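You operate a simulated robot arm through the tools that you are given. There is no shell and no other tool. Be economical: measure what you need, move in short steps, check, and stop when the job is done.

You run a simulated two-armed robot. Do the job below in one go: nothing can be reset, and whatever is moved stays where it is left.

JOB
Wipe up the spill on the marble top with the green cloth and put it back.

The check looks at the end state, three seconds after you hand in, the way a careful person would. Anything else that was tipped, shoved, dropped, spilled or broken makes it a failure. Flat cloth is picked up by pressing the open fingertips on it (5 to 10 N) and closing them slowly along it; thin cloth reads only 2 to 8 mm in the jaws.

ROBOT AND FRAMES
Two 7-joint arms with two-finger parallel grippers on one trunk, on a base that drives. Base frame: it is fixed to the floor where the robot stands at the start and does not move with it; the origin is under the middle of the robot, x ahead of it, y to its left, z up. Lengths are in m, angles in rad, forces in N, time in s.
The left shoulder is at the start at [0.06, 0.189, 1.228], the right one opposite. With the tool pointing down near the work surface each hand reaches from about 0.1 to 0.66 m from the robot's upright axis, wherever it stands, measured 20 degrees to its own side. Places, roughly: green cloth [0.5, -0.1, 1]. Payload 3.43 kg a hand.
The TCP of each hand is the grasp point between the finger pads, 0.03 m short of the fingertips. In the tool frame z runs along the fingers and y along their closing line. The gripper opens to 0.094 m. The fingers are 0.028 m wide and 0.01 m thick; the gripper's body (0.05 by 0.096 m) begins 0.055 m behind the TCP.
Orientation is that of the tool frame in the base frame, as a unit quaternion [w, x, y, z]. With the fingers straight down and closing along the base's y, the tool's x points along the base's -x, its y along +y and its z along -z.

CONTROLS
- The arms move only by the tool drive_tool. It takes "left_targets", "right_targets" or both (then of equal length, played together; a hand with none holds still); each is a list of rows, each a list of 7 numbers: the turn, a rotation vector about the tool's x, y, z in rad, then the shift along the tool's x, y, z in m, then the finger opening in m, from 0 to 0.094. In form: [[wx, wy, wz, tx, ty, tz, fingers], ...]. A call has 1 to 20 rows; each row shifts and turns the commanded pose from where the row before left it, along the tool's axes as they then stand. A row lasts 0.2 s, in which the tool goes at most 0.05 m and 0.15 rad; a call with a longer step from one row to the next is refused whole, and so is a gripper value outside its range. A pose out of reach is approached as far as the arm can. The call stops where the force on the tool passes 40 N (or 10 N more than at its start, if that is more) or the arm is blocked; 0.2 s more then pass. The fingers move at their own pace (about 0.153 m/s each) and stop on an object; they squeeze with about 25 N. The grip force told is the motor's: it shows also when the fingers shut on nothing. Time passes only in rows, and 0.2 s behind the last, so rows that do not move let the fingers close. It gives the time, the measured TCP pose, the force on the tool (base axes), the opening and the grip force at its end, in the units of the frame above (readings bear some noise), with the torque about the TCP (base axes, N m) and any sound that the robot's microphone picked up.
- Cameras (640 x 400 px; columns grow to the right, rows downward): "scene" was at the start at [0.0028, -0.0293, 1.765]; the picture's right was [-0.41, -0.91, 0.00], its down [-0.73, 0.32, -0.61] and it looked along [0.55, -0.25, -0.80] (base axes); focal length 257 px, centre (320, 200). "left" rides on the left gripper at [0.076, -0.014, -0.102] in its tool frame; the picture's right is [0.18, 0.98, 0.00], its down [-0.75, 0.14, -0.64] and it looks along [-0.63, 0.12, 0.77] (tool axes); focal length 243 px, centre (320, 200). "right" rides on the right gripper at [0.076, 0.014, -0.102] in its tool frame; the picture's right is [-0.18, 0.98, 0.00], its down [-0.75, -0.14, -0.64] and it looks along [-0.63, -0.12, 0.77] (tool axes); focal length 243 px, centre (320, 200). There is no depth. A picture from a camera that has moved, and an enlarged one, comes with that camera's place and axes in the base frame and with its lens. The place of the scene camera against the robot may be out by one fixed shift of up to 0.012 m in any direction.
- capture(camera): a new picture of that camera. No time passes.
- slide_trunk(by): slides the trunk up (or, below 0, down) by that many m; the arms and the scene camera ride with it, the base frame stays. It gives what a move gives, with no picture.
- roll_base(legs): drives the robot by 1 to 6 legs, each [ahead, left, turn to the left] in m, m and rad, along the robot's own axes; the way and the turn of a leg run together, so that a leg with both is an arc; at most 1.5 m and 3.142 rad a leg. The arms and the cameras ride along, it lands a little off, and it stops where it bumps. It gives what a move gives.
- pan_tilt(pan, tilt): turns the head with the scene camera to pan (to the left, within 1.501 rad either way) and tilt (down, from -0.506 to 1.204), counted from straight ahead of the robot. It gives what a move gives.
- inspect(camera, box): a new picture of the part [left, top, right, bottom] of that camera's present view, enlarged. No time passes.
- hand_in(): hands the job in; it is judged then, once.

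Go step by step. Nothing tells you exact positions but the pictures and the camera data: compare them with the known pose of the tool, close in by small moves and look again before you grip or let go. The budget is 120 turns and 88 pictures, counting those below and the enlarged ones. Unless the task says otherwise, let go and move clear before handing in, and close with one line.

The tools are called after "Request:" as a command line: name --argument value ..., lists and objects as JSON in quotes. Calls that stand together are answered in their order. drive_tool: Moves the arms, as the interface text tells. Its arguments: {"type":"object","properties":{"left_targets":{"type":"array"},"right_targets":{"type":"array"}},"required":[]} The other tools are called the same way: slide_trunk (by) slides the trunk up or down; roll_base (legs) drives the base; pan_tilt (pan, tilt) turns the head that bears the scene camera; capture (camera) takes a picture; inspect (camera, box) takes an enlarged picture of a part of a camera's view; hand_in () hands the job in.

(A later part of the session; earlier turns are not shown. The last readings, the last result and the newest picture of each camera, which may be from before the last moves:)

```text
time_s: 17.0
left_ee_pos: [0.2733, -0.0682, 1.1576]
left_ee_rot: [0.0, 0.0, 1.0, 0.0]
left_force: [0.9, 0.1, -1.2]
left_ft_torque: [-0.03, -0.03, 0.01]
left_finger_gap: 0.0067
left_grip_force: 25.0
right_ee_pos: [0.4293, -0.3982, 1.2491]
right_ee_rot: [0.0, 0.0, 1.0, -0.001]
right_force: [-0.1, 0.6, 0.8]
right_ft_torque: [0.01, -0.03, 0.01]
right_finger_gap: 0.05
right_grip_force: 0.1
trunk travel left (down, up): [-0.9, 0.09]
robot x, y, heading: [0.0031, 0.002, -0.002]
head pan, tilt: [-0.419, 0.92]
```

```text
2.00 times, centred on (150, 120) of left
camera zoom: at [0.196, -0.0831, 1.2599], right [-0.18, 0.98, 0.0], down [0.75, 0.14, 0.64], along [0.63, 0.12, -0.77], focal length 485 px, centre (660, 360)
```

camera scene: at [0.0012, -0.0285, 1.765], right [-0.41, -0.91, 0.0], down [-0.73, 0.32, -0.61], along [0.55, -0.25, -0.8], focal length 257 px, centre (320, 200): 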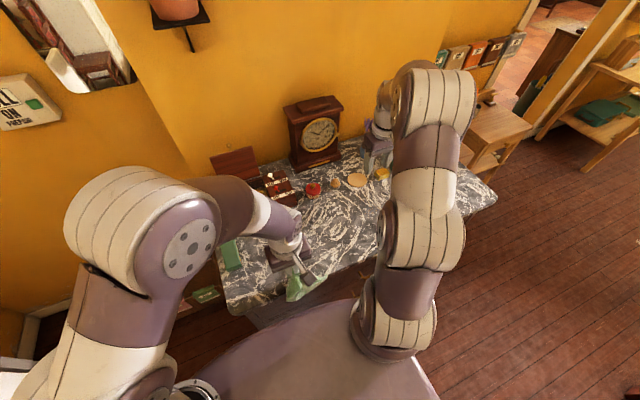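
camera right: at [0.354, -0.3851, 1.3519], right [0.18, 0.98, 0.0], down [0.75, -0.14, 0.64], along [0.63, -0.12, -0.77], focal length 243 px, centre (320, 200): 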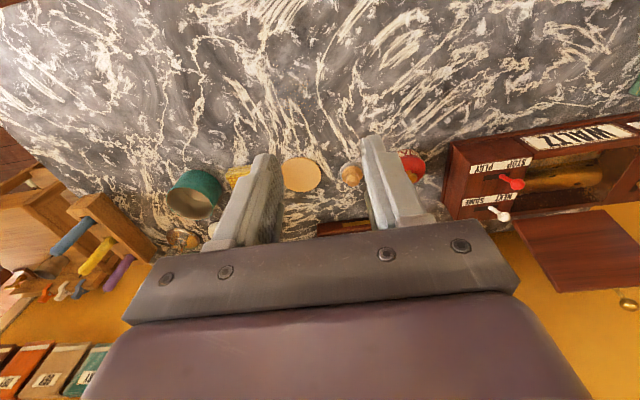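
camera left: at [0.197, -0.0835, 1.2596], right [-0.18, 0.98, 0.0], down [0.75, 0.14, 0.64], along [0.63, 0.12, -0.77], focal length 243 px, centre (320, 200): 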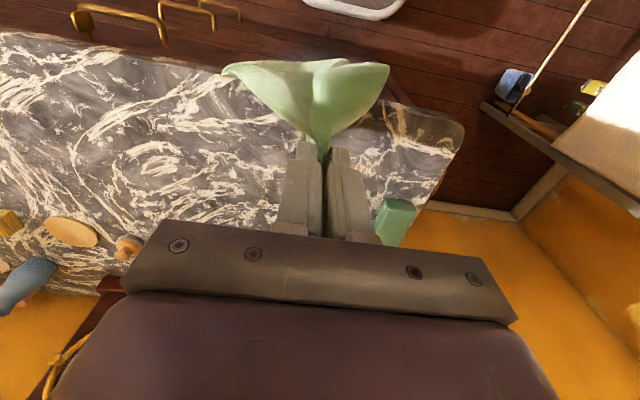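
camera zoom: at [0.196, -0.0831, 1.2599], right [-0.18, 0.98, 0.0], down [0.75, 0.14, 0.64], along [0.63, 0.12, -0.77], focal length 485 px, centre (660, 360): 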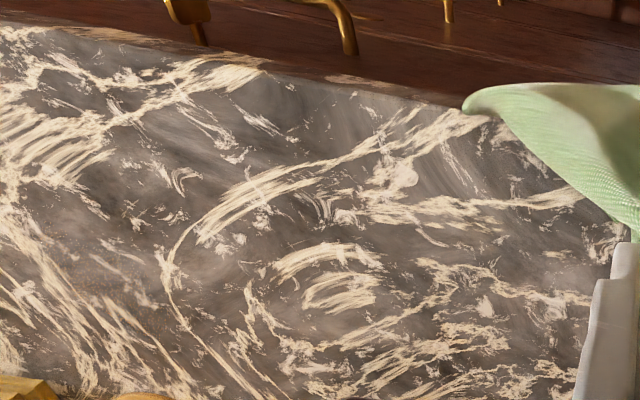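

A smooth darker patch near (0.45, −0.58) deserves a closer look; I move the right hand toward it.

Request:
drive_tool --right_targets '[[0, 0, 0, 0, -0.03, 0.01, 0.05], [0, 0, 0, 0, -0.035, 0.01, 0.05], [0, 0, 0, 0, -0.035, 0.01, 0.05], [0, 0, 0, 0, -0.035, 0.01, 0.05], [0, 0, 0, 0, 0, 0, 0.05]]'

Request:
capture --camera "right"

Request:
inspect --camera "right" --box '[160, 0, 480, 200]'

```text
time_s: 18.2
left_ee_pos: [0.274, -0.0689, 1.1561]
left_ee_rot: [0.001, 0.001, 1.0, 0.0]
left_force: [1.5, -0.2, -0.3]
left_ft_torque: [0.02, 0.02, 0.01]
left_finger_gap: 0.0068
left_grip_force: 24.8
right_ee_pos: [0.418, -0.5245, 1.1966]
right_ee_rot: [0.0, -0.001, 1.0, 0.0]
right_force: [0.2, -0.3, 0.3]
right_ft_torque: [0.04, -0.01, 0.0]
right_finger_gap: 0.0503
right_grip_force: 0.0
right hand out of reach, approached as far as the arm can: row 3, 4
trunk travel left (down, up): [-0.9, 0.09]
robot x, y, heading: [0.001, -0.0025, -0.001]
head pan, tilt: [-0.419, 0.92]
```

```text
44 pictures are left
camera right: at [0.3433, -0.5112, 1.3], right [0.18, 0.98, 0.0], down [0.75, -0.14, 0.64], along [0.63, -0.12, -0.77], focal length 243 px, centre (320, 200)
```

right: 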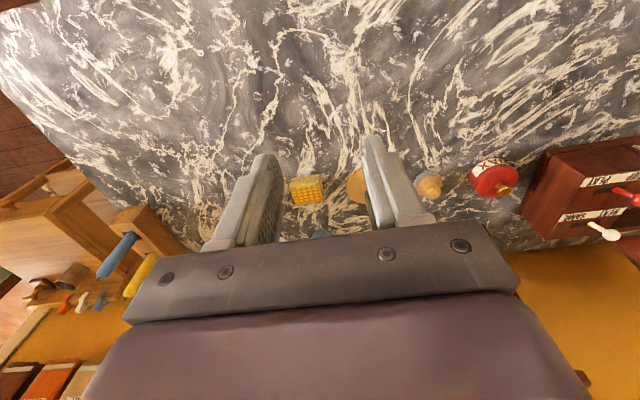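

```text
2.00 times, centred on (320, 100) of right
camera zoom: at [0.3433, -0.5112, 1.3], right [0.18, 0.98, 0.0], down [0.75, -0.14, 0.64], along [0.63, -0.12, -0.77], focal length 485 px, centre (320, 400)
```

zoom: 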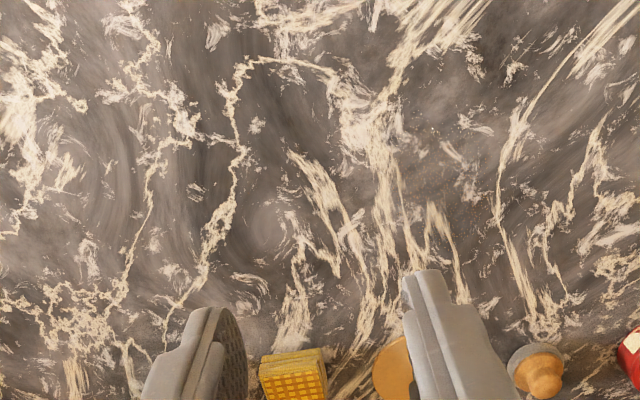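

There's a faint reddish tint at about (0.455, −0.45) in two views. I zoom on it.

Request:
inspect --camera "right" --box '[330, 50, 430, 140]'

Request:
inspect --camera "left" --box '[0, 110, 110, 210]'

```text
4.44 times, centred on (380, 95) of right
camera zoom: at [0.3433, -0.5112, 1.3], right [0.18, 0.98, 0.0], down [0.75, -0.14, 0.64], along [0.63, -0.12, -0.77], focal length 1078 px, centre (53, 667)
```

zoom: 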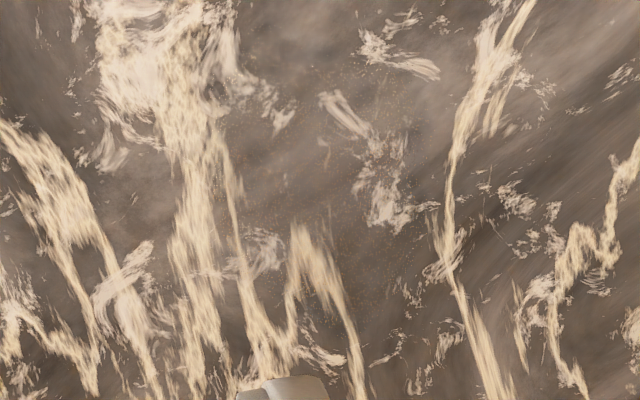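

```text
4.00 times, centred on (55, 160) of left
camera zoom: at [0.197, -0.0832, 1.2597], right [-0.18, 0.98, 0.0], down [0.75, 0.14, 0.64], along [0.63, 0.12, -0.77], focal length 970 px, centre (1380, 360)
```

zoom: 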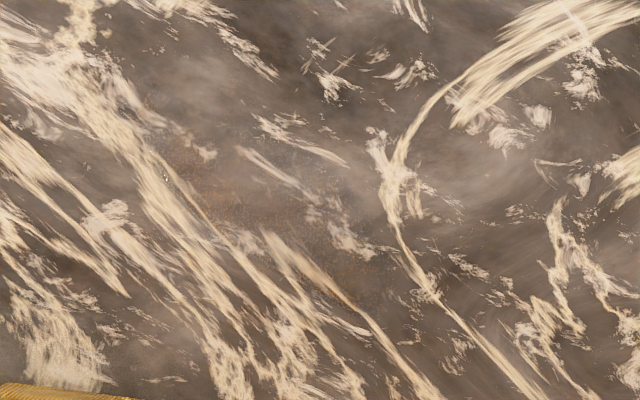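

A faint, speckled reddish-brown patch lies at about (0.47, −0.455), ~8 cm wide. I bring the right camera closer to confirm.

Request:
drive_tool --right_targets '[[0, 0, 0, -0.01, 0.03, 0.02, 0.03], [0, 0, 0, -0.01, 0.03, 0.025, 0.03], [0, 0, 0, -0.01, 0.02, 0.025, 0.03], [0, 0, 0, -0.01, 0.01, 0.025, 0.03], [0, 0, 0, 0, 0, 0, 0.03]]'

Request:
capture --camera "right"

Request:
inspect --camera "right" --box '[220, 0, 440, 160]'

```text
time_s: 19.4
left_ee_pos: [0.2741, -0.0692, 1.1572]
left_ee_rot: [0.0, 0.0, 1.0, 0.0]
left_force: [-0.4, 0.5, 0.2]
left_ft_torque: [-0.03, 0.0, 0.0]
left_finger_gap: 0.007
left_grip_force: 25.0
right_ee_pos: [0.4606, -0.4351, 1.1035]
right_ee_rot: [0.0, 0.0, 1.0, 0.0]
right_force: [-0.4, 0.2, -0.9]
right_ft_torque: [-0.02, -0.01, 0.01]
right_finger_gap: 0.0301
right_grip_force: 0.0
trunk travel left (down, up): [-0.9, 0.09]
robot x, y, heading: [-0.0011, -0.0019, -0.0]
head pan, tilt: [-0.419, 0.92]
```

```text
40 pictures are left
camera right: at [0.3846, -0.4212, 1.2067], right [0.18, 0.98, 0.0], down [0.75, -0.14, 0.64], along [0.63, -0.12, -0.77], focal length 243 px, centre (320, 200)
```

right: 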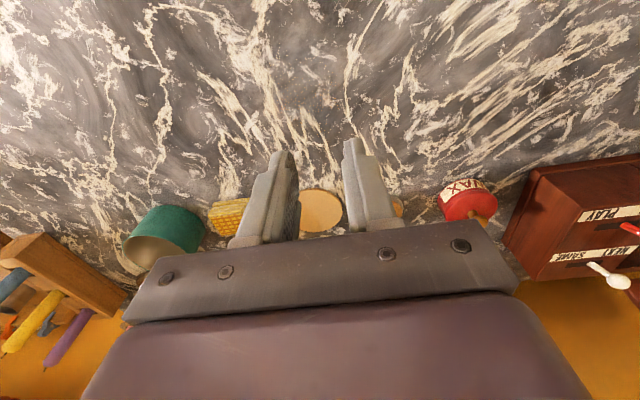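

```text
2.50 times, centred on (330, 80) of right
camera zoom: at [0.3846, -0.4212, 1.2067], right [0.18, 0.98, 0.0], down [0.75, -0.14, 0.64], along [0.63, -0.12, -0.77], focal length 606 px, centre (295, 500)
```

zoom: 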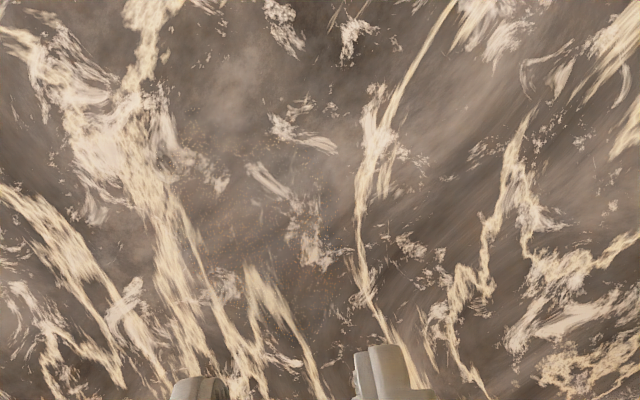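

Request:
inspect --camera "right" --box '[270, 40, 370, 140]'

Request:
inspect --camera "left" --box '[0, 130, 70, 190]'

```text
4.00 times, centred on (320, 90) of right
camera zoom: at [0.3846, -0.4212, 1.2067], right [0.18, 0.98, 0.0], down [0.75, -0.14, 0.64], along [0.63, -0.12, -0.77], focal length 970 px, centre (320, 640)
```

zoom: 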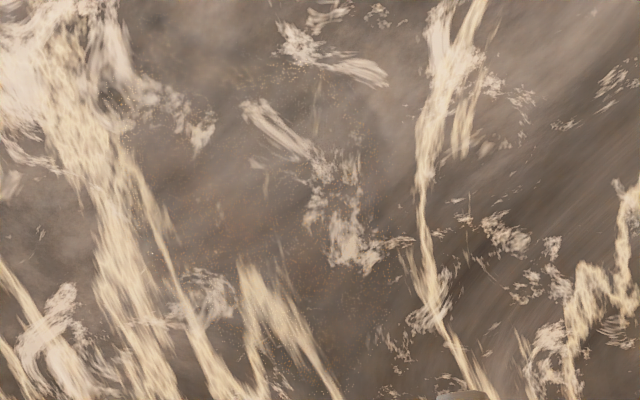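

```text
6.67 times, centred on (35, 160) of left
camera zoom: at [0.1967, -0.0836, 1.2597], right [-0.18, 0.98, 0.0], down [0.75, 0.14, 0.64], along [0.63, 0.12, -0.77], focal length 1618 px, centre (2220, 467)
```

zoom: 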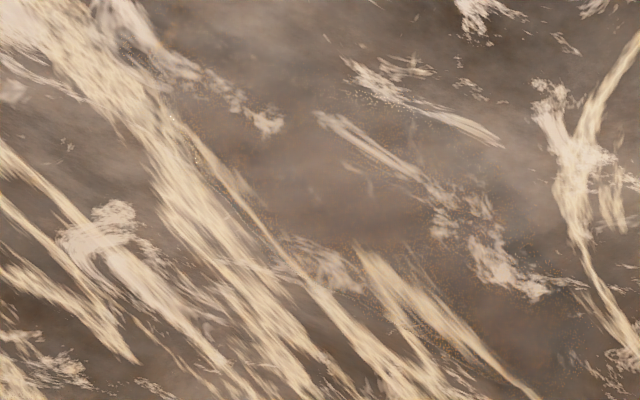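

That speckle may be marble texture. I check the darker region around the teal cup and the back-right corner.

Request:
inspect --camera "right" --box '[40, 140, 240, 300]'

Request:
inspect --camera "right" --box '[380, 120, 560, 250]'

```text
2.50 times, centred on (140, 220) of right
camera zoom: at [0.3846, -0.4212, 1.2067], right [0.18, 0.98, 0.0], down [0.75, -0.14, 0.64], along [0.63, -0.12, -0.77], focal length 606 px, centre (770, 150)
```

zoom: 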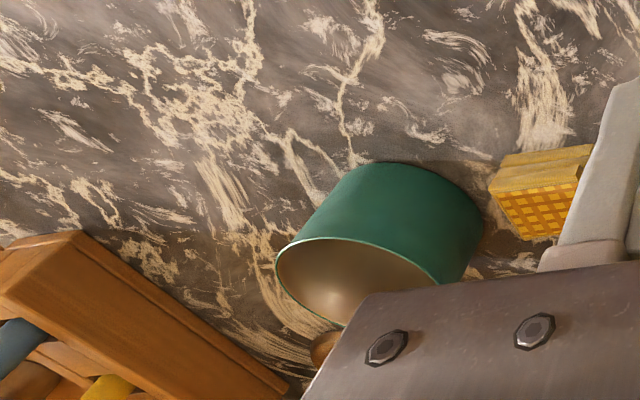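

```text
3.08 times, centred on (470, 185) of right
camera zoom: at [0.3846, -0.4212, 1.2067], right [0.18, 0.98, 0.0], down [0.75, -0.14, 0.64], along [0.63, -0.12, -0.77], focal length 746 px, centre (-142, 246)
```

zoom: 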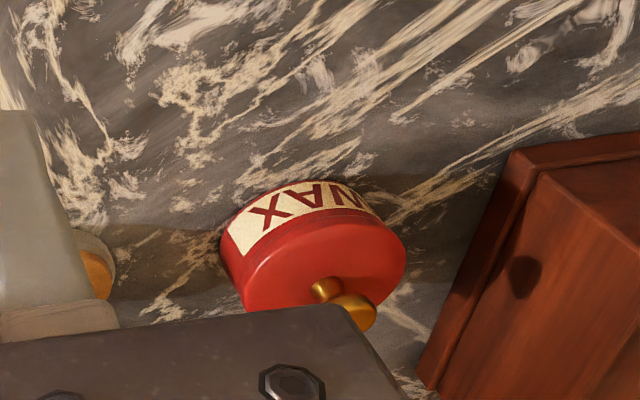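

I retract the right arm to the side and turn the head to see the back-right of the marble directly.

Request:
drive_tool --right_targets '[[0, 0, 0, 0, 0, -0.04, 0.03], [0, 0, 0, 0, 0, -0.04, 0.03], [0, 0, 0, 0.04, -0.01, -0.02, 0.03], [0, 0, 0, 0.045, -0.015, 0, 0.03], [0, 0, 0, 0.045, -0.015, 0, 0.03], [0, 0, 0, 0.045, -0.015, 0, 0.03], [0, 0, 0, 0.045, -0.015, 0, 0.03], [0, 0, 0, 0.045, -0.015, 0, 0.03], [0, 0, 0, 0.045, -0.015, 0, 0.03], [0, 0, 0, 0.045, -0.015, 0, 0.03], [0, 0, 0, 0, 0, 0, 0.03]]'

Request:
pan_tilt --pan -0.7 --tilt 0.75

Request:
capture --camera "scene"

```text
time_s: 21.8
left_ee_pos: [0.2741, -0.0693, 1.157]
left_ee_rot: [0.0, 0.0, 1.0, 0.0]
left_force: [-0.2, 0.0, 1.0]
left_ft_torque: [-0.01, 0.04, 0.02]
left_finger_gap: 0.0069
left_grip_force: 24.6
right_ee_pos: [0.1066, -0.5493, 1.2011]
right_ee_rot: [-0.001, 0.0, 1.0, 0.001]
right_force: [0.4, 0.2, -0.1]
right_ft_torque: [-0.01, 0.01, 0.0]
right_finger_gap: 0.0303
right_grip_force: 0.1
trunk travel left (down, up): [-0.9, 0.09]
robot x, y, heading: [-0.002, -0.0012, -0.002]
head pan, tilt: [-0.419, 0.92]
```

```text
time_s: 22.6
left_ee_pos: [0.2738, -0.0695, 1.1556]
left_ee_rot: [0.0, 0.0, 1.0, 0.0]
left_force: [0.2, 0.6, 0.2]
left_ft_torque: [-0.01, -0.01, 0.04]
left_finger_gap: 0.0067
left_grip_force: 25.1
right_ee_pos: [0.1065, -0.5495, 1.2017]
right_ee_rot: [0.0, -0.001, 1.0, 0.0]
right_force: [0.1, 0.0, -0.5]
right_ft_torque: [0.0, -0.01, -0.01]
right_finger_gap: 0.03
right_grip_force: 0.0
trunk travel left (down, up): [-0.9, 0.09]
robot x, y, heading: [0.0024, 0.0059, 0.003]
head pan, tilt: [-0.7, 0.75]
```

```text
34 pictures are left
camera scene: at [-0.0018, -0.0523, 1.7783], right [-0.64, -0.77, 0.0], down [-0.52, 0.44, -0.73], along [0.56, -0.47, -0.68], focal length 257 px, centre (320, 200)
```

scene: 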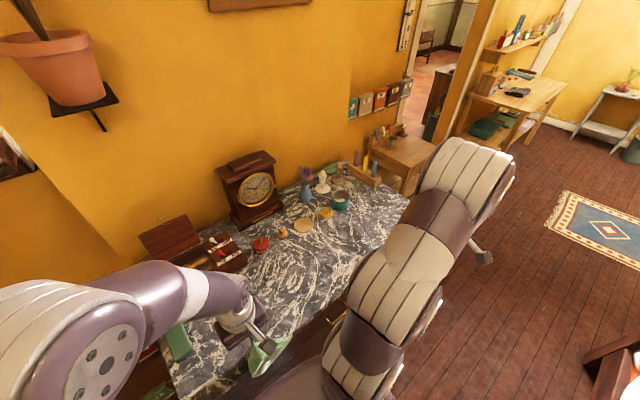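

Request:
inspect --camera "scene" --box '[280, 160, 420, 260]'

Request:
inspect --camera "scene" --box '[240, 220, 380, 330]'

```text
4.00 times, centred on (350, 210) of scene
camera zoom: at [-0.0018, -0.0523, 1.7783], right [-0.64, -0.77, 0.0], down [-0.52, 0.44, -0.73], along [0.56, -0.47, -0.68], focal length 1029 px, centre (200, 160)
```

zoom: 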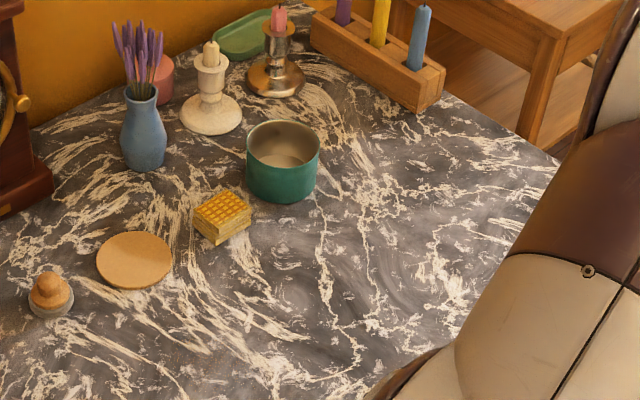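

```text
3.64 times, centred on (310, 275) of scene
camera zoom: at [-0.0018, -0.0523, 1.7783], right [-0.64, -0.77, 0.0], down [-0.52, 0.44, -0.73], along [0.56, -0.47, -0.68], focal length 936 px, centre (356, -73)
```

zoom: 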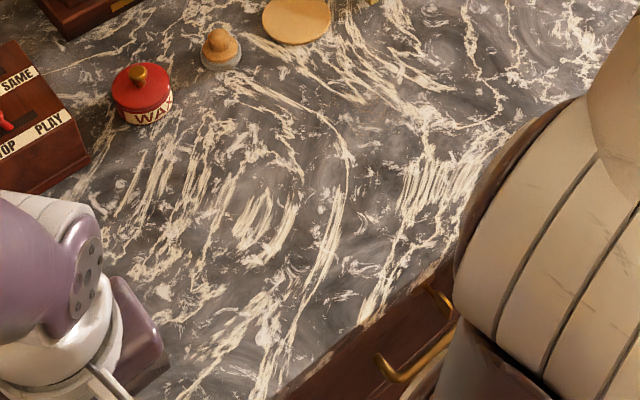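

A brownish zone does show at the same place (0.47, −0.455) from this view as well. One tight zoom to judge its outline.

Request:
inspect --camera "scene" --box '[300, 230, 350, 280]'

```text
8.00 times, centred on (325, 255) of scene
camera zoom: at [-0.0018, -0.0523, 1.7783], right [-0.64, -0.77, 0.0], down [-0.52, 0.44, -0.73], along [0.56, -0.47, -0.68], focal length 2059 px, centre (280, -240)
```

zoom: 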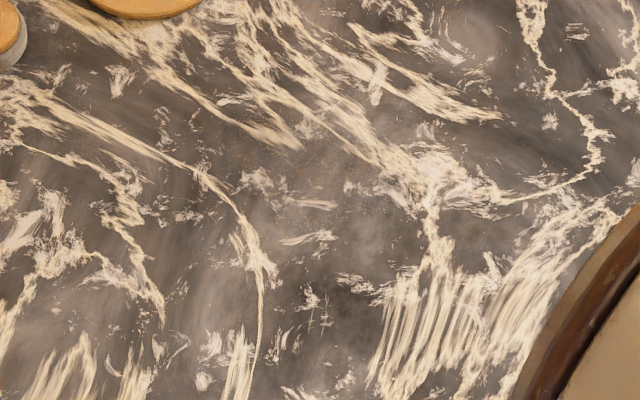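

The cloth area's dark tint was only the arm's shadow; the one distinct mark is the speckled brown patch at ≈(0.47, −0.455), reachable only by the right hand. I'll lay the cloth back with the left hand (right end first, then pulling left), then take it with the right.

Request:
drive_tool --left_targets '[[0, 0, 0, 0, 0, -0.03, 0], [0, 0, 0, -0.04, -0.015, 0, 0], [0, 0, 0, -0.04, -0.015, 0, 0], [0, 0, 0, -0.04, -0.015, 0, 0], [0, 0, 0, -0.04, -0.015, 0, 0], [0, 0, 0, -0.034, -0.015, 0, 0], [0, 0, 0, 0, -0.01, 0.02, 0], [0, 0, 0, 0, 0, 0, 0], [0, 0, 0, 0, 0, 0, 0]]'

Request:
pan_tilt --pan -0.419 --tilt 0.92

Request:
capture --camera "scene"

```text
time_s: 24.6
left_ee_pos: [0.454, -0.1427, 1.1539]
left_ee_rot: [0.0, 0.0, 1.0, 0.0]
left_force: [-0.2, -0.7, 0.1]
left_ft_torque: [0.03, 0.0, 0.08]
left_finger_gap: 0.0068
left_grip_force: 25.2
left hand out of reach, approached as far as the arm can: row 6
right_ee_pos: [0.1064, -0.5494, 1.2012]
right_ee_rot: [0.001, 0.0, 1.0, 0.001]
right_force: [0.0, -0.1, -0.2]
right_ft_torque: [0.01, 0.01, -0.04]
right_finger_gap: 0.03
right_grip_force: 0.0
trunk travel left (down, up): [-0.9, 0.09]
robot x, y, heading: [0.0007, 0.0005, 0.001]
head pan, tilt: [-0.7, 0.75]
```

```text
time_s: 25.4
left_ee_pos: [0.4523, -0.143, 1.1544]
left_ee_rot: [0.0, 0.0, 1.0, 0.0]
left_force: [-0.2, 0.9, 0.9]
left_ft_torque: [0.02, 0.0, 0.03]
left_finger_gap: 0.0066
left_grip_force: 25.1
right_ee_pos: [0.1064, -0.5495, 1.2018]
right_ee_rot: [0.001, 0.0, 1.0, 0.0]
right_force: [0.4, 0.5, 1.0]
right_ft_torque: [0.0, -0.02, 0.02]
right_finger_gap: 0.0302
right_grip_force: 0.1
trunk travel left (down, up): [-0.9, 0.09]
robot x, y, heading: [0.0021, -0.0003, 0.001]
head pan, tilt: [-0.419, 0.92]
```

```text
30 pictures are left
camera scene: at [0.0024, -0.0294, 1.765], right [-0.41, -0.91, 0.0], down [-0.73, 0.32, -0.61], along [0.55, -0.25, -0.8], focal length 257 px, centre (320, 200)
```

scene: 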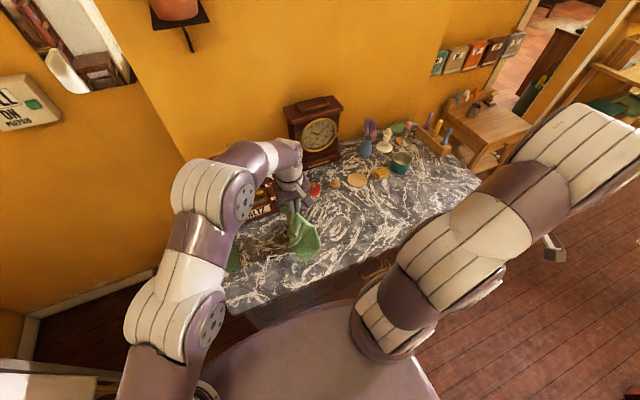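

I lower and pull left to lay the cloth out.

Request:
drive_tool --left_targets '[[0, 0, 0, 0, -0.01, 0.03, 0], [0, 0, 0, 0, -0.01, 0.03, 0], [0, 0, 0, 0, 0, 0.03, 0], [0, 0, 0, -0.003, 0.02, 0.02, 0], [0, 0, 0, -0.003, 0.02, 0.02, 0], [0, 0, 0, -0.003, 0.02, 0.015, 0], [0, 0, 0, -0.003, 0.02, 0.01, 0], [0, 0, 0, 0, 0.02, 0.005, 0], [0, 0, 0, 0, 0.02, 0.005, 0], [0, 0, 0, 0, 0.01, 0, 0], [0, 0, 0, 0, 0, 0, 0]]'

Request:
capture --camera "left"

```text
time_s: 27.8
left_ee_pos: [0.4659, -0.0319, 0.9883]
left_ee_rot: [0.0, 0.0, 1.0, 0.001]
left_force: [-0.8, 0.7, -0.7]
left_ft_torque: [0.0, 0.0, 0.07]
left_finger_gap: 0.007
left_grip_force: 24.9
right_ee_pos: [0.1066, -0.5498, 1.2012]
right_ee_rot: [0.0, 0.0, 1.0, 0.0]
right_force: [0.4, 1.3, 0.1]
right_ft_torque: [0.0, 0.01, 0.02]
right_finger_gap: 0.0298
right_grip_force: 0.1
trunk travel left (down, up): [-0.9, 0.09]
robot x, y, heading: [0.0014, 0.0022, 0.001]
head pan, tilt: [-0.419, 0.92]
```

```text
29 pictures are left
camera left: at [0.3883, -0.0462, 1.0918], right [-0.18, 0.98, 0.0], down [0.75, 0.14, 0.64], along [0.63, 0.12, -0.77], focal length 243 px, centre (320, 200)
```

left: 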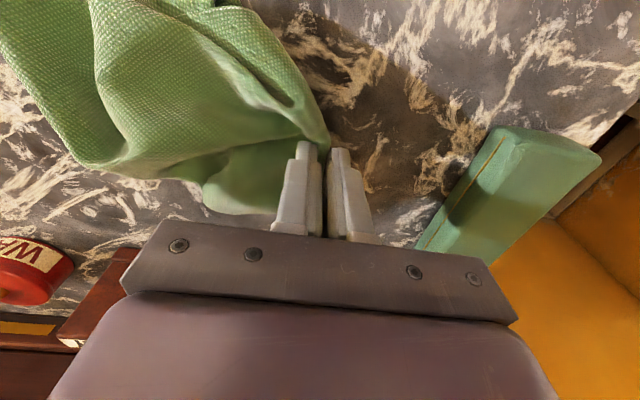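

The tongue shadow reappeared, confirming it's just the arm. The cloth is down but rumpled; I release and retract the left hand.

Request:
drive_tool --left_targets '[[0, 0, 0, 0, 0, 0.003, 0.0], [0, 0, 0, 0, 0, 0, 0.05], [0, 0, 0, 0, 0, 0, 0.05], [0, 0, 0, 0, 0, -0.02, 0.05], [0, 0, 0, 0, 0, -0.03, 0.05], [0, 0, 0, 0.0, 0, -0.04, 0.05], [0, 0, 0, 0.03, 0.01, -0.04, 0.05], [0, 0, 0, 0.04, 0.02, -0.02, 0.05], [0, 0, 0, 0.04, 0.02, -0.02, 0.05], [0, 0, 0, 0.04, 0.02, 0, 0.05], [0, 0, 0, 0.04, 0.02, 0, 0.05], [0, 0, 0, 0.04, 0.02, 0, 0.05], [0, 0, 0, 0, 0, 0, 0.05]]'

Request:
inspect --camera "scene" --box '[210, 130, 490, 310]'

```text
refused: row 7 steps farther than a row can; nothing moved
```

```text
2.22 times, centred on (350, 220) of scene
camera zoom: at [0.0026, -0.0297, 1.765], right [-0.41, -0.91, 0.0], down [-0.73, 0.32, -0.61], along [0.55, -0.25, -0.8], focal length 572 px, centre (253, 156)
```

zoom: 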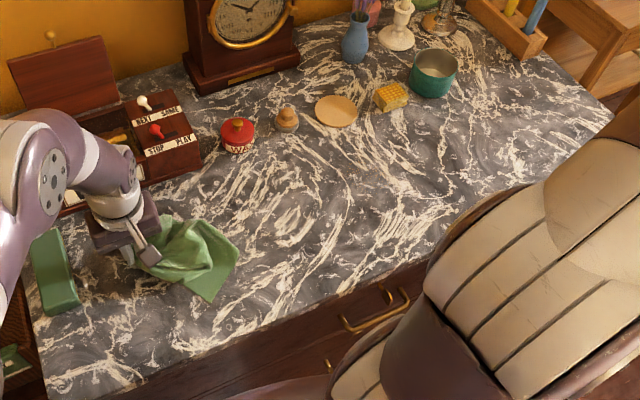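

Request:
drive_tool --left_targets '[[0, 0, 0, 0, 0, 0.003, 0.0], [0, 0, 0, 0, 0, 0, 0.04], [0, 0, 0, 0, 0, 0, 0.04], [0, 0, 0, 0, 0, -0.02, 0.04], [0, 0, 0, 0, 0, -0.03, 0.04], [0, 0, 0, 0.0, 0, -0.04, 0.04], [0, 0, 0, 0.02, 0.01, -0.04, 0.04], [0, 0, 0, 0.04, 0.015, -0.02, 0.04], [0, 0, 0, 0.04, 0.015, -0.02, 0.04], [0, 0, 0, 0.04, 0.02, 0, 0.04], [0, 0, 0, 0.04, 0.02, 0, 0.04], [0, 0, 0, 0.04, 0.02, 0, 0.04], [0, 0, 0, 0, 0, 0, 0.04]]'

Request:
inspect --camera "scene" --box '[210, 130, 490, 310]'

```text
time_s: 30.6
left_ee_pos: [0.2453, 0.0662, 1.1549]
left_ee_rot: [0.0, 0.0, 1.0, 0.0]
left_force: [0.2, 0.0, -0.9]
left_ft_torque: [-0.03, -0.02, 0.02]
left_finger_gap: 0.0399
left_grip_force: 0.1
right_ee_pos: [0.1058, -0.5499, 1.2016]
right_ee_rot: [0.0, 0.0, 1.0, 0.0]
right_force: [0.4, -0.6, 0.1]
right_ft_torque: [-0.02, 0.03, 0.0]
right_finger_gap: 0.03
right_grip_force: 0.1
trunk travel left (down, up): [-0.9, 0.09]
robot x, y, heading: [0.0022, 0.0004, 0.003]
head pan, tilt: [-0.419, 0.92]
```

```text
2.22 times, centred on (350, 220) of scene
camera zoom: at [0.0038, -0.0298, 1.7649], right [-0.41, -0.91, 0.0], down [-0.73, 0.32, -0.61], along [0.55, -0.25, -0.8], focal length 572 px, centre (253, 156)
```

zoom: 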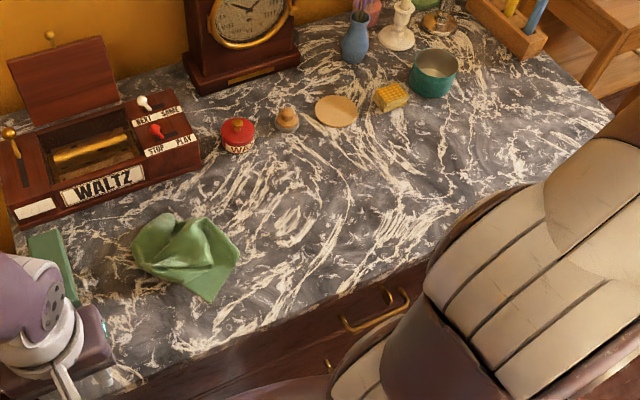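

Almost the whole marble is now visible in this view; a tighter look at the suspected patch.

Request:
inspect --camera "scene" --box '[330, 165, 420, 230]'

```text
6.15 times, centred on (375, 198) of scene
camera zoom: at [0.0038, -0.0298, 1.7649], right [-0.41, -0.91, 0.0], down [-0.73, 0.32, -0.61], along [0.55, -0.25, -0.8], focal length 1584 px, centre (-18, 215)
```

zoom: 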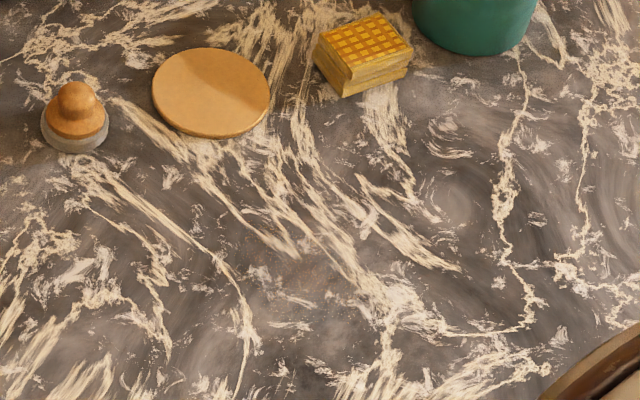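

The patch is subtle, so I check with a shallower look from the left hand (toward the light) for a wet sheen.

Request:
drive_tool --left_targets '[[0, 0, 0, -0.03, 0, -0.02, 0.02], [0, 0, 0.15, -0.03, 0, -0.02, 0.02], [0, 0, 0.15, 0, 0, 0, 0.02], [0, 0, 0.15, 0, 0, 0, 0.02], [0, 0, 0.15, 0, 0, 0, 0.02], [0, 0, 0.15, 0, 0, 0, 0.02], [0, 0, 0.15, 0, 0, 0, 0.02], [0, 0, 0.15, 0, 0, 0, 0.02], [0, -0.15, 0, 0, 0, 0, 0.02], [0, -0.15, 0, 0, 0, 0, 0.02], [0, -0.15, 0, 0, 0, 0, 0.02], [0, 0, 0, 0, 0, 0, 0.02]]'

Request:
capture --camera "left"

```text
time_s: 33.2
left_ee_pos: [0.306, 0.0663, 1.1961]
left_ee_rot: [0.193, 0.487, 0.844, -0.111]
left_force: [-0.2, -0.8, -0.8]
left_ft_torque: [-0.02, 0.0, 0.03]
left_finger_gap: 0.0199
left_grip_force: 0.1
right_ee_pos: [0.1074, -0.5494, 1.2004]
right_ee_rot: [0.0, -0.001, 1.0, 0.0]
right_force: [-0.4, -0.4, 0.2]
right_ft_torque: [-0.02, -0.03, 0.01]
right_finger_gap: 0.0299
right_grip_force: 0.0
trunk travel left (down, up): [-0.9, 0.09]
robot x, y, heading: [0.0027, -0.0006, 0.003]
head pan, tilt: [-0.419, 0.92]
```

```text
25 pictures are left
camera left: at [0.2358, 0.1579, 1.2557], right [0.77, 0.63, -0.08], down [0.32, -0.28, 0.91], along [0.55, -0.72, -0.42], focal length 243 px, centre (320, 200)
```

left: 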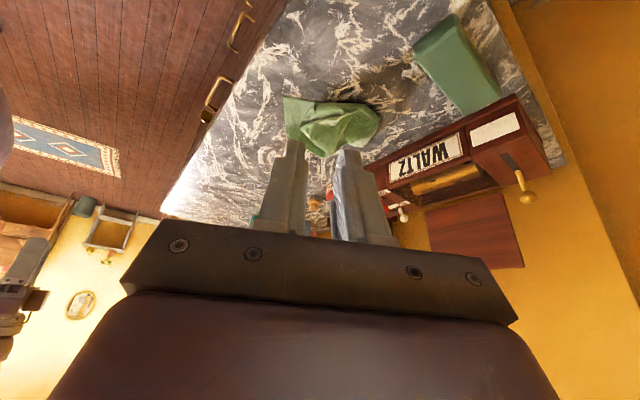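

Request:
inspect --camera "left" --box '[170, 100, 320, 220]'

```text
3.33 times, centred on (245, 160) of left
camera zoom: at [0.2358, 0.1579, 1.2557], right [0.77, 0.63, -0.08], down [0.32, -0.28, 0.91], along [0.55, -0.72, -0.42], focal length 809 px, centre (570, 333)
```

zoom: 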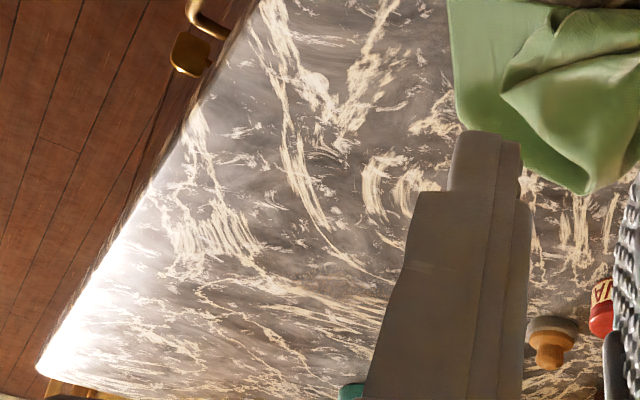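

The sheen view shows a dull brownish area at that same spot, so I accept it as the spill (center ≈ (0.463, −0.455), radius ≈5 cm). I retract the left hand and bring the right one over the cloth's right side.

Request:
drive_tool --left_targets '[[0, 0.15, 0, 0, 0, 0, 0.02], [0, 0.15, 0, 0, 0, 0, 0.02], [0, 0.15, 0, 0, 0, 0, 0.02], [0, 0, -0.15, 0, 0, 0, 0.02], [0, 0, -0.15, 0, 0, 0, 0.02], [0, 0, -0.15, 0, 0, 0, 0.02], [0, 0, -0.15, 0, 0, 0, 0.02], [0, 0, -0.15, 0, 0, 0, 0.02], [0, 0, -0.15, 0, 0, 0, 0.02], [0, 0, -0.15, 0, 0, 0, 0.02], [0, 0, 0, 0.03, 0.03, 0, 0.02], [0, 0, 0, 0.03, 0.03, 0, 0.02], [0, 0, 0, 0.03, 0.03, 0, 0.02], [0, 0, 0, 0, 0, 0, 0.02]]' --right_targets '[[0, 0, 0, 0, 0, 0, 0.04], [0, 0, 0, -0.026, 0.036, 0, 0.04], [0, 0, 0, -0.026, 0.036, 0, 0.04], [0, 0, 0, -0.026, 0.036, 0, 0.04], [0, 0, 0, -0.026, 0.036, 0, 0.04], [0, 0, 0, -0.026, 0.036, 0, 0.04], [0, 0, 0, -0.026, 0.036, 0, 0.04], [0, 0, 0, -0.026, 0.036, 0, 0.04], [0, 0, 0, -0.026, 0.036, 0, 0.04], [0, 0, 0, -0.026, 0.036, 0, 0.04], [0, 0, 0, -0.026, 0.036, 0, 0.04], [0, 0, 0, -0.026, 0.036, 0.02, 0.04], [0, 0, 0, 0, 0, 0.04, 0.04], [0, 0, 0, 0, 0, 0.03, 0.04]]'

Request:
capture --camera "right"

```text
time_s: 36.2
left_ee_pos: [0.2144, 0.1568, 1.1956]
left_ee_rot: [0.0, 0.0, 1.0, -0.001]
left_force: [-0.7, -0.5, 0.2]
left_ft_torque: [0.04, 0.02, 0.04]
left_finger_gap: 0.0201
left_grip_force: 0.1
right_ee_pos: [0.394, -0.1538, 1.1096]
right_ee_rot: [0.001, 0.0, 1.0, 0.0]
right_force: [-0.4, 0.5, 0.4]
right_ft_torque: [-0.01, 0.0, 0.01]
right_finger_gap: 0.04
right_grip_force: 0.1
trunk travel left (down, up): [-0.9, 0.09]
robot x, y, heading: [0.003, 0.0019, -0.0]
head pan, tilt: [-0.419, 0.92]
```

```text
23 pictures are left
camera right: at [0.3169, -0.1399, 1.2134], right [0.18, 0.98, 0.0], down [0.75, -0.14, 0.64], along [0.63, -0.12, -0.77], focal length 243 px, centre (320, 200)
```

right: 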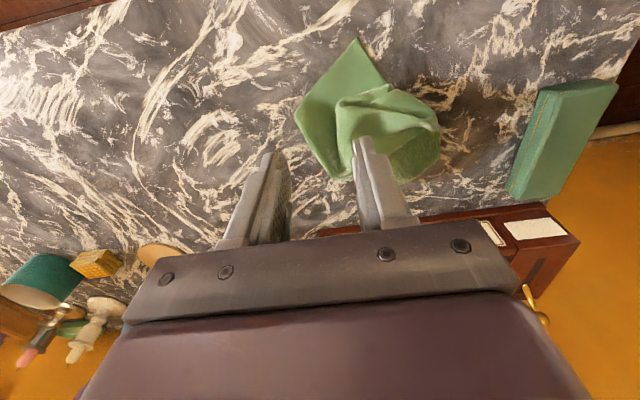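

I see the cloth's right short edge from A≈(0.353,−0.114) to B≈(0.408,−0.183). I yaw the right hand so it closes along the cloth's length and hover at (0.40, −0.133).

Request:
drive_tool --right_targets '[[0, 0, 0, -0.006, 0.021, 0, 0.03], [0, 0, 0.15, 0, 0, 0.015, 0.03], [0, 0, 0.15, 0, 0, 0.015, 0.03], [0, 0, 0.15, 0, 0, 0.015, 0.03], [0, 0, 0.15, 0, 0, 0.015, 0.03], [0, 0, 0.15, 0, 0, 0.015, 0.03], [0, 0, 0.15, 0, 0, 0.015, 0.03], [0, 0, 0, 0, 0, 0, 0.03]]'

Request:
capture --camera "right"

```text
time_s: 38.0
left_ee_pos: [0.2153, 0.1579, 1.1947]
left_ee_rot: [0.0, 0.0, 1.0, 0.001]
left_force: [0.4, 0.5, 0.1]
left_ft_torque: [0.01, -0.01, 0.02]
left_finger_gap: 0.0198
left_grip_force: 0.0
right_ee_pos: [0.3976, -0.1326, 1.0198]
right_ee_rot: [0.0, 0.435, 0.9, 0.0]
right_force: [-0.1, 0.4, 0.4]
right_ft_torque: [-0.01, 0.01, 0.04]
right_finger_gap: 0.03
right_grip_force: 0.0
trunk travel left (down, up): [-0.9, 0.09]
robot x, y, heading: [-0.0051, 0.0032, 0.004]
head pan, tilt: [-0.419, 0.92]
```

```text
22 pictures are left
camera right: at [0.3609, -0.0641, 1.1236], right [0.89, 0.47, 0.0], down [0.36, -0.68, 0.64], along [0.3, -0.57, -0.77], focal length 243 px, centre (320, 200)
```

right: 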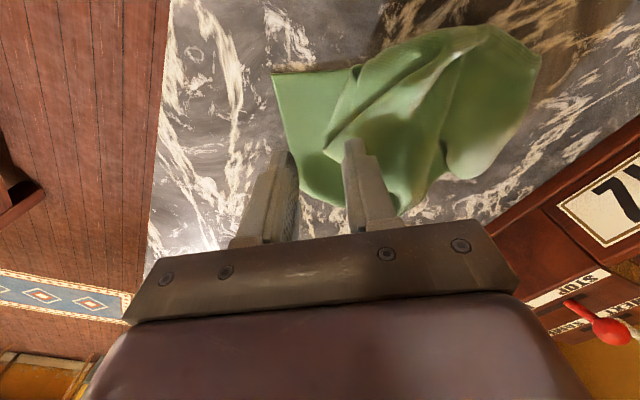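

Fingers straddle the flat right end of the cloth. I lower step by step.

Request:
drive_tool --right_targets '[[0, 0, 0, 0, 0, 0.015, 0.03], [0, 0, 0, 0, 0, 0.012, 0.03], [0, 0, 0, 0, 0, 0.004, 0.03], [0, 0, 0, 0, 0, 0.003, 0.03], [0, 0, 0, 0, 0, 0.002, 0.03], [0, 0, 0, 0, 0, 0, 0.03]]'

```text
time_s: 39.4
left_ee_pos: [0.2145, 0.1581, 1.1947]
left_ee_rot: [0.0, 0.0, 1.0, 0.001]
left_force: [-1.2, -0.2, -0.6]
left_ft_torque: [0.01, -0.03, -0.02]
left_finger_gap: 0.0199
left_grip_force: 0.1
right_ee_pos: [0.3965, -0.1331, 0.9838]
right_ee_rot: [0.001, 0.434, 0.901, 0.001]
right_force: [0.5, -1.0, 5.4]
right_ft_torque: [0.02, -0.16, 0.0]
right_finger_gap: 0.0301
right_grip_force: 0.5
trunk travel left (down, up): [-0.9, 0.09]
robot x, y, heading: [-0.0022, 0.0012, -0.004]
head pan, tilt: [-0.419, 0.92]
```

5.4 N contact – right in range. I close slowly.

Request:
drive_tool --right_targets '[[0, 0, 0, 0, 0, 0.0005, 0.028], [0, 0, 0, 0, 0, 0, 0.025], [0, 0, 0, 0, 0, 0, 0.022], [0, 0, 0, 0, 0, 0, 0.019], [0, 0, 0, 0, 0, 0, 0.016], [0, 0, 0, 0, 0, 0, 0.013], [0, 0, 0, 0, 0, 0, 0.01], [0, 0, 0, 0, 0, 0, 0.007], [0, 0, 0, 0, 0, 0, 0.004], [0, 0, 0, 0, 0, 0, 0], [0, 0, 0, 0, 0, 0, 0], [0, 0, 0, 0, 0, 0, 0]]'

Request:
capture --camera "right"

```text
time_s: 42.0
left_ee_pos: [0.2136, 0.1579, 1.1958]
left_ee_rot: [0.0, 0.0, 1.0, 0.0]
left_force: [0.0, 0.1, 0.5]
left_ft_torque: [0.01, 0.0, 0.0]
left_finger_gap: 0.0203
left_grip_force: 0.0
right_ee_pos: [0.3968, -0.1319, 0.9857]
right_ee_rot: [0.0, 0.434, 0.901, 0.001]
right_force: [-0.7, -0.8, 5.4]
right_ft_torque: [-0.03, -0.04, 0.0]
right_finger_gap: 0.0024
right_grip_force: 24.2
trunk travel left (down, up): [-0.9, 0.09]
robot x, y, heading: [0.0017, 0.0006, -0.001]
head pan, tilt: [-0.419, 0.92]
```

```text
21 pictures are left
camera right: at [0.3606, -0.0642, 1.0879], right [0.88, 0.47, 0.0], down [0.36, -0.68, 0.64], along [0.3, -0.57, -0.77], focal length 243 px, centre (320, 200)
```

right: 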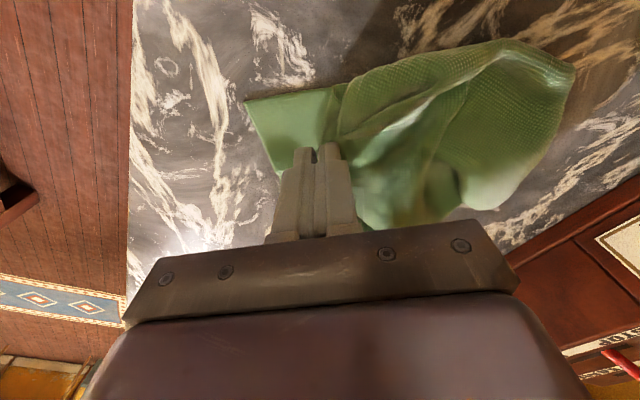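

Gap 2.4 mm – thin cloth could be held. I lift 5 cm and check.

Request:
drive_tool --right_targets '[[0, 0, 0, 0, 0, -0.015, 0], [0, 0, 0, 0, 0, -0.02, 0], [0, 0, 0, 0, 0, -0.03, 0], [0, 0, 0, 0, 0, 0, 0]]'

Request:
capture --camera "right"

```text
time_s: 43.0
left_ee_pos: [0.215, 0.1572, 1.1948]
left_ee_rot: [0.0, 0.001, 1.0, 0.0]
left_force: [-0.7, 0.2, -0.4]
left_ft_torque: [0.01, -0.01, -0.02]
left_finger_gap: 0.0197
left_grip_force: 0.1
right_ee_pos: [0.3974, -0.1324, 1.0491]
right_ee_rot: [-0.001, 0.434, 0.901, -0.001]
right_force: [0.1, 0.0, 0.4]
right_ft_torque: [0.02, -0.01, -0.01]
right_finger_gap: 0.0024
right_grip_force: 24.6
trunk travel left (down, up): [-0.9, 0.09]
robot x, y, heading: [0.001, -0.0003, 0.001]
head pan, tilt: [-0.419, 0.92]
```

```text
20 pictures are left
camera right: at [0.3613, -0.0639, 1.1532], right [0.88, 0.47, 0.0], down [0.36, -0.68, 0.64], along [0.3, -0.57, -0.77], focal length 243 px, centre (320, 200)
```

right: 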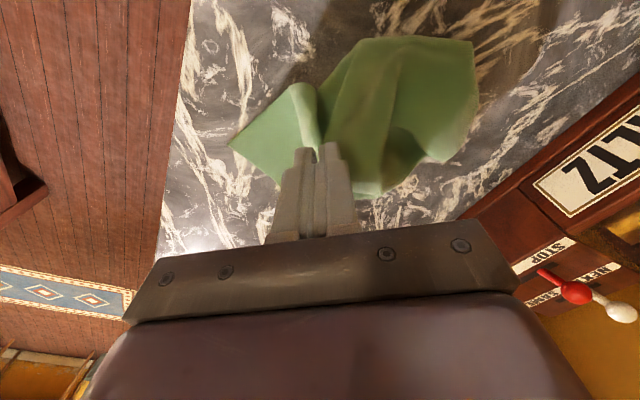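

The cloth is held. I yaw back and carry it to the patch.

Request:
drive_tool --right_targets '[[0, 0, -0.15, 0, 0, -0.01, 0], [0, 0, -0.15, 0, 0, -0.01, 0], [0, 0, -0.15, 0, 0, -0.01, 0], [0, 0, -0.15, 0, 0, -0.01, 0], [0, 0, -0.15, 0, 0, -0.01, 0], [0, 0, -0.15, 0, 0, 0, 0], [0, 0, 0, -0.01, -0.035, 0, 0], [0, 0, 0, -0.01, -0.035, 0, 0], [0, 0, 0, -0.01, -0.035, 0, 0], [0, 0, 0, -0.01, -0.035, 0, 0], [0, 0, 0, -0.01, -0.035, 0.01, 0], [0, 0, 0, -0.01, -0.035, 0.01, 0], [0, 0, 0, -0.003, -0.035, 0.02, 0], [0, 0, 0, 0, -0.01, 0.03, 0], [0, 0, 0, 0, 0, 0.03, 0], [0, 0, 0, 0, 0, 0, 0]]'

Request:
inspect --camera "scene" --box '[210, 130, 490, 310]'

```text
time_s: 46.4
left_ee_pos: [0.2137, 0.1575, 1.196]
left_ee_rot: [0.0, 0.0, 1.0, 0.0]
left_force: [-0.1, 0.6, 0.4]
left_ft_torque: [0.01, 0.01, 0.01]
left_finger_gap: 0.0201
left_grip_force: 0.0
right_ee_pos: [0.4601, -0.3889, 0.9978]
right_ee_rot: [0.0, 0.001, 1.0, 0.0]
right_force: [-0.3, 0.2, 0.6]
right_ft_torque: [0.01, 0.0, -0.02]
right_finger_gap: 0.0026
right_grip_force: 25.3
trunk travel left (down, up): [-0.9, 0.09]
robot x, y, heading: [-0.0042, 0.0002, -0.001]
head pan, tilt: [-0.419, 0.92]
```

```text
2.22 times, centred on (350, 220) of scene
camera zoom: at [0.0023, -0.0294, 1.765], right [-0.41, -0.91, 0.0], down [-0.73, 0.32, -0.61], along [0.55, -0.25, -0.8], focal length 572 px, centre (253, 156)
```

zoom: 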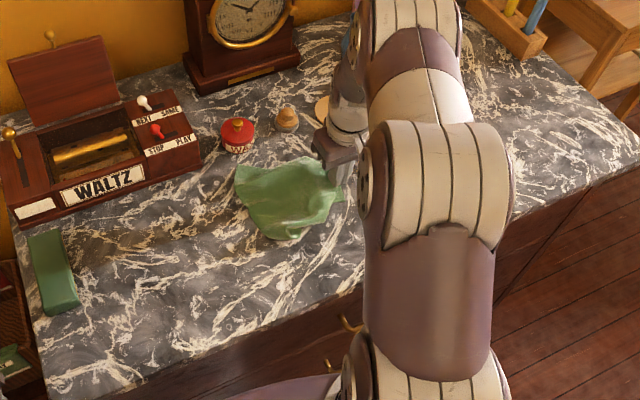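

The cloth trails nicely. I lower to contact near the patch.

Request:
drive_tool --right_targets '[[0, 0, 0, 0, 0, 0.008, 0], [0, 0, 0, 0, 0, 0.004, 0], [0, 0, 0, 0, 0, 0.002, 0], [0, 0, 0, 0, 0, 0, 0]]'

```text
time_s: 47.4
left_ee_pos: [0.2146, 0.1581, 1.1953]
left_ee_rot: [0.0, 0.0, 1.0, 0.0]
left_force: [-0.5, 0.4, 0.5]
left_ft_torque: [0.0, -0.02, -0.01]
left_finger_gap: 0.02
left_grip_force: 0.1
right_ee_pos: [0.4592, -0.3882, 0.9855]
right_ee_rot: [0.001, 0.0, 1.0, 0.0]
right_force: [1.0, -2.1, 7.1]
right_ft_torque: [-0.01, -0.09, -0.07]
right_finger_gap: 0.0025
right_grip_force: 24.7
trunk travel left (down, up): [-0.9, 0.09]
robot x, y, heading: [-0.0007, 0.0024, 0.0]
head pan, tilt: [-0.419, 0.92]
```

7 N contact; I wipe in lanes across the patch.

Request:
drive_tool --right_targets '[[0, 0, 0, 0.02, 0, 0, 0], [0, 0, 0, 0.02, 0, 0, 0], [0, 0, 0, 0, -0.028, 0, 0], [0, 0, 0, 0, -0.028, 0, 0], [0, 0, 0, 0, -0.028, 0, 0], [0, 0, 0, 0, -0.028, 0, 0], [0, 0, 0, -0.02, 0, 0, 0], [0, 0, 0, 0, 0.028, 0, 0], [0, 0, 0, 0, 0.028, 0, 0], [0, 0, 0, 0, 0.028, 0, 0], [0, 0, 0, 0, 0.028, 0, 0], [0, 0, 0, -0.02, 0, 0, 0], [0, 0, 0, 0, -0.028, 0, 0], [0, 0, 0, 0, -0.028, 0, 0], [0, 0, 0, 0, -0.028, 0, 0], [0, 0, 0, 0, -0.024, 0, 0], [0, 0, 0, 0, 0, 0, 0]]'

```text
time_s: 51.0
left_ee_pos: [0.214, 0.1575, 1.1955]
left_ee_rot: [0.0, 0.0, 1.0, 0.0]
left_force: [-0.3, 0.0, -1.0]
left_ft_torque: [0.0, 0.02, -0.01]
left_finger_gap: 0.0198
left_grip_force: 0.1
right_ee_pos: [0.4594, -0.4967, 0.9866]
right_ee_rot: [0.0, 0.0, 1.0, 0.0]
right_force: [-0.3, 0.3, 0.9]
right_ft_torque: [-0.01, -0.05, -0.03]
right_finger_gap: 0.0024
right_grip_force: 25.6
trunk travel left (down, up): [-0.9, 0.09]
robot x, y, heading: [-0.0022, -0.0015, 0.002]
head pan, tilt: [-0.419, 0.92]
```

Pressure dropped off there; I lower 1.5 mm and do the remaining lanes going back.

Request:
drive_tool --right_targets '[[0, 0, 0, 0, 0, 0.0015, 0], [0, 0, 0, 0, 0.028, 0, 0], [0, 0, 0, -0.02, 0, 0, 0], [0, 0, 0, -0.02, 0.028, 0, 0], [0, 0, 0, 0, 0.028, 0, 0], [0, 0, 0, 0, 0.024, 0, 0], [0, 0, 0, 0.02, 0, 0, 0], [0, 0, 0, 0, -0.028, 0, 0], [0, 0, 0, 0, -0.028, 0, 0], [0, 0, 0, 0, -0.024, 0, 0], [0, 0, 0, 0.02, 0, 0, 0], [0, 0, 0, 0.02, 0, 0, 0], [0, 0, 0, 0.02, 0, 0, 0], [0, 0, 0, 0, 0.028, 0, 0], [0, 0, 0, 0, 0.028, 0, 0], [0, 0, 0, 0, 0.024, 0, 0], [0, 0, 0, 0, 0, 0, 0]]'

Request:
capture --camera "right"

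```text
time_s: 54.6
left_ee_pos: [0.2132, 0.158, 1.1952]
left_ee_rot: [0.001, 0.0, 1.0, 0.0]
left_force: [-0.2, -0.1, -0.3]
left_ft_torque: [0.0, 0.01, 0.0]
left_finger_gap: 0.0202
left_grip_force: 0.1
right_ee_pos: [0.4196, -0.3866, 0.9839]
right_ee_rot: [0.0, 0.0, 1.0, -0.001]
right_force: [0.3, -6.2, 18.0]
right_ft_torque: [-0.19, -0.2, -0.06]
right_finger_gap: 0.0028
right_grip_force: 25.1
trunk travel left (down, up): [-0.9, 0.09]
robot x, y, heading: [-0.0023, 0.0001, 0.0]
head pan, tilt: [-0.419, 0.92]
```

```text
18 pictures are left
camera right: at [0.344, -0.3726, 1.0877], right [0.18, 0.98, 0.0], down [0.75, -0.14, 0.64], along [0.63, -0.12, -0.77], focal length 243 px, centre (320, 200)
```

right: 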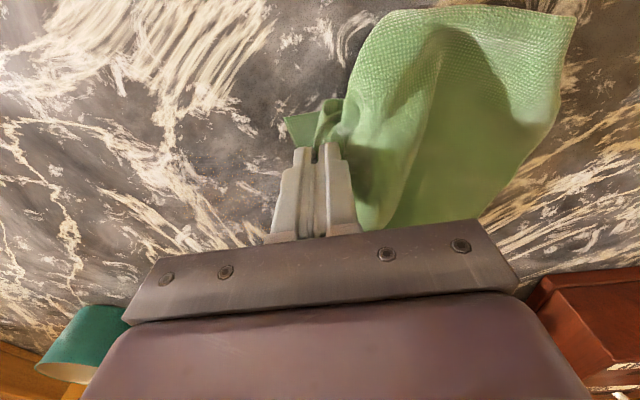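

Request:
inspect --camera "right" --box '[120, 90, 300, 240]'

```text
2.67 times, centred on (210, 165) of right
camera zoom: at [0.344, -0.3726, 1.0877], right [0.18, 0.98, 0.0], down [0.75, -0.14, 0.64], along [0.63, -0.12, -0.77], focal length 647 px, centre (613, 293)
```

zoom: 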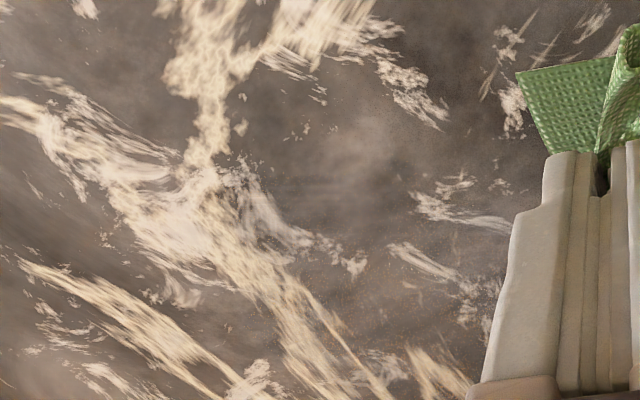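

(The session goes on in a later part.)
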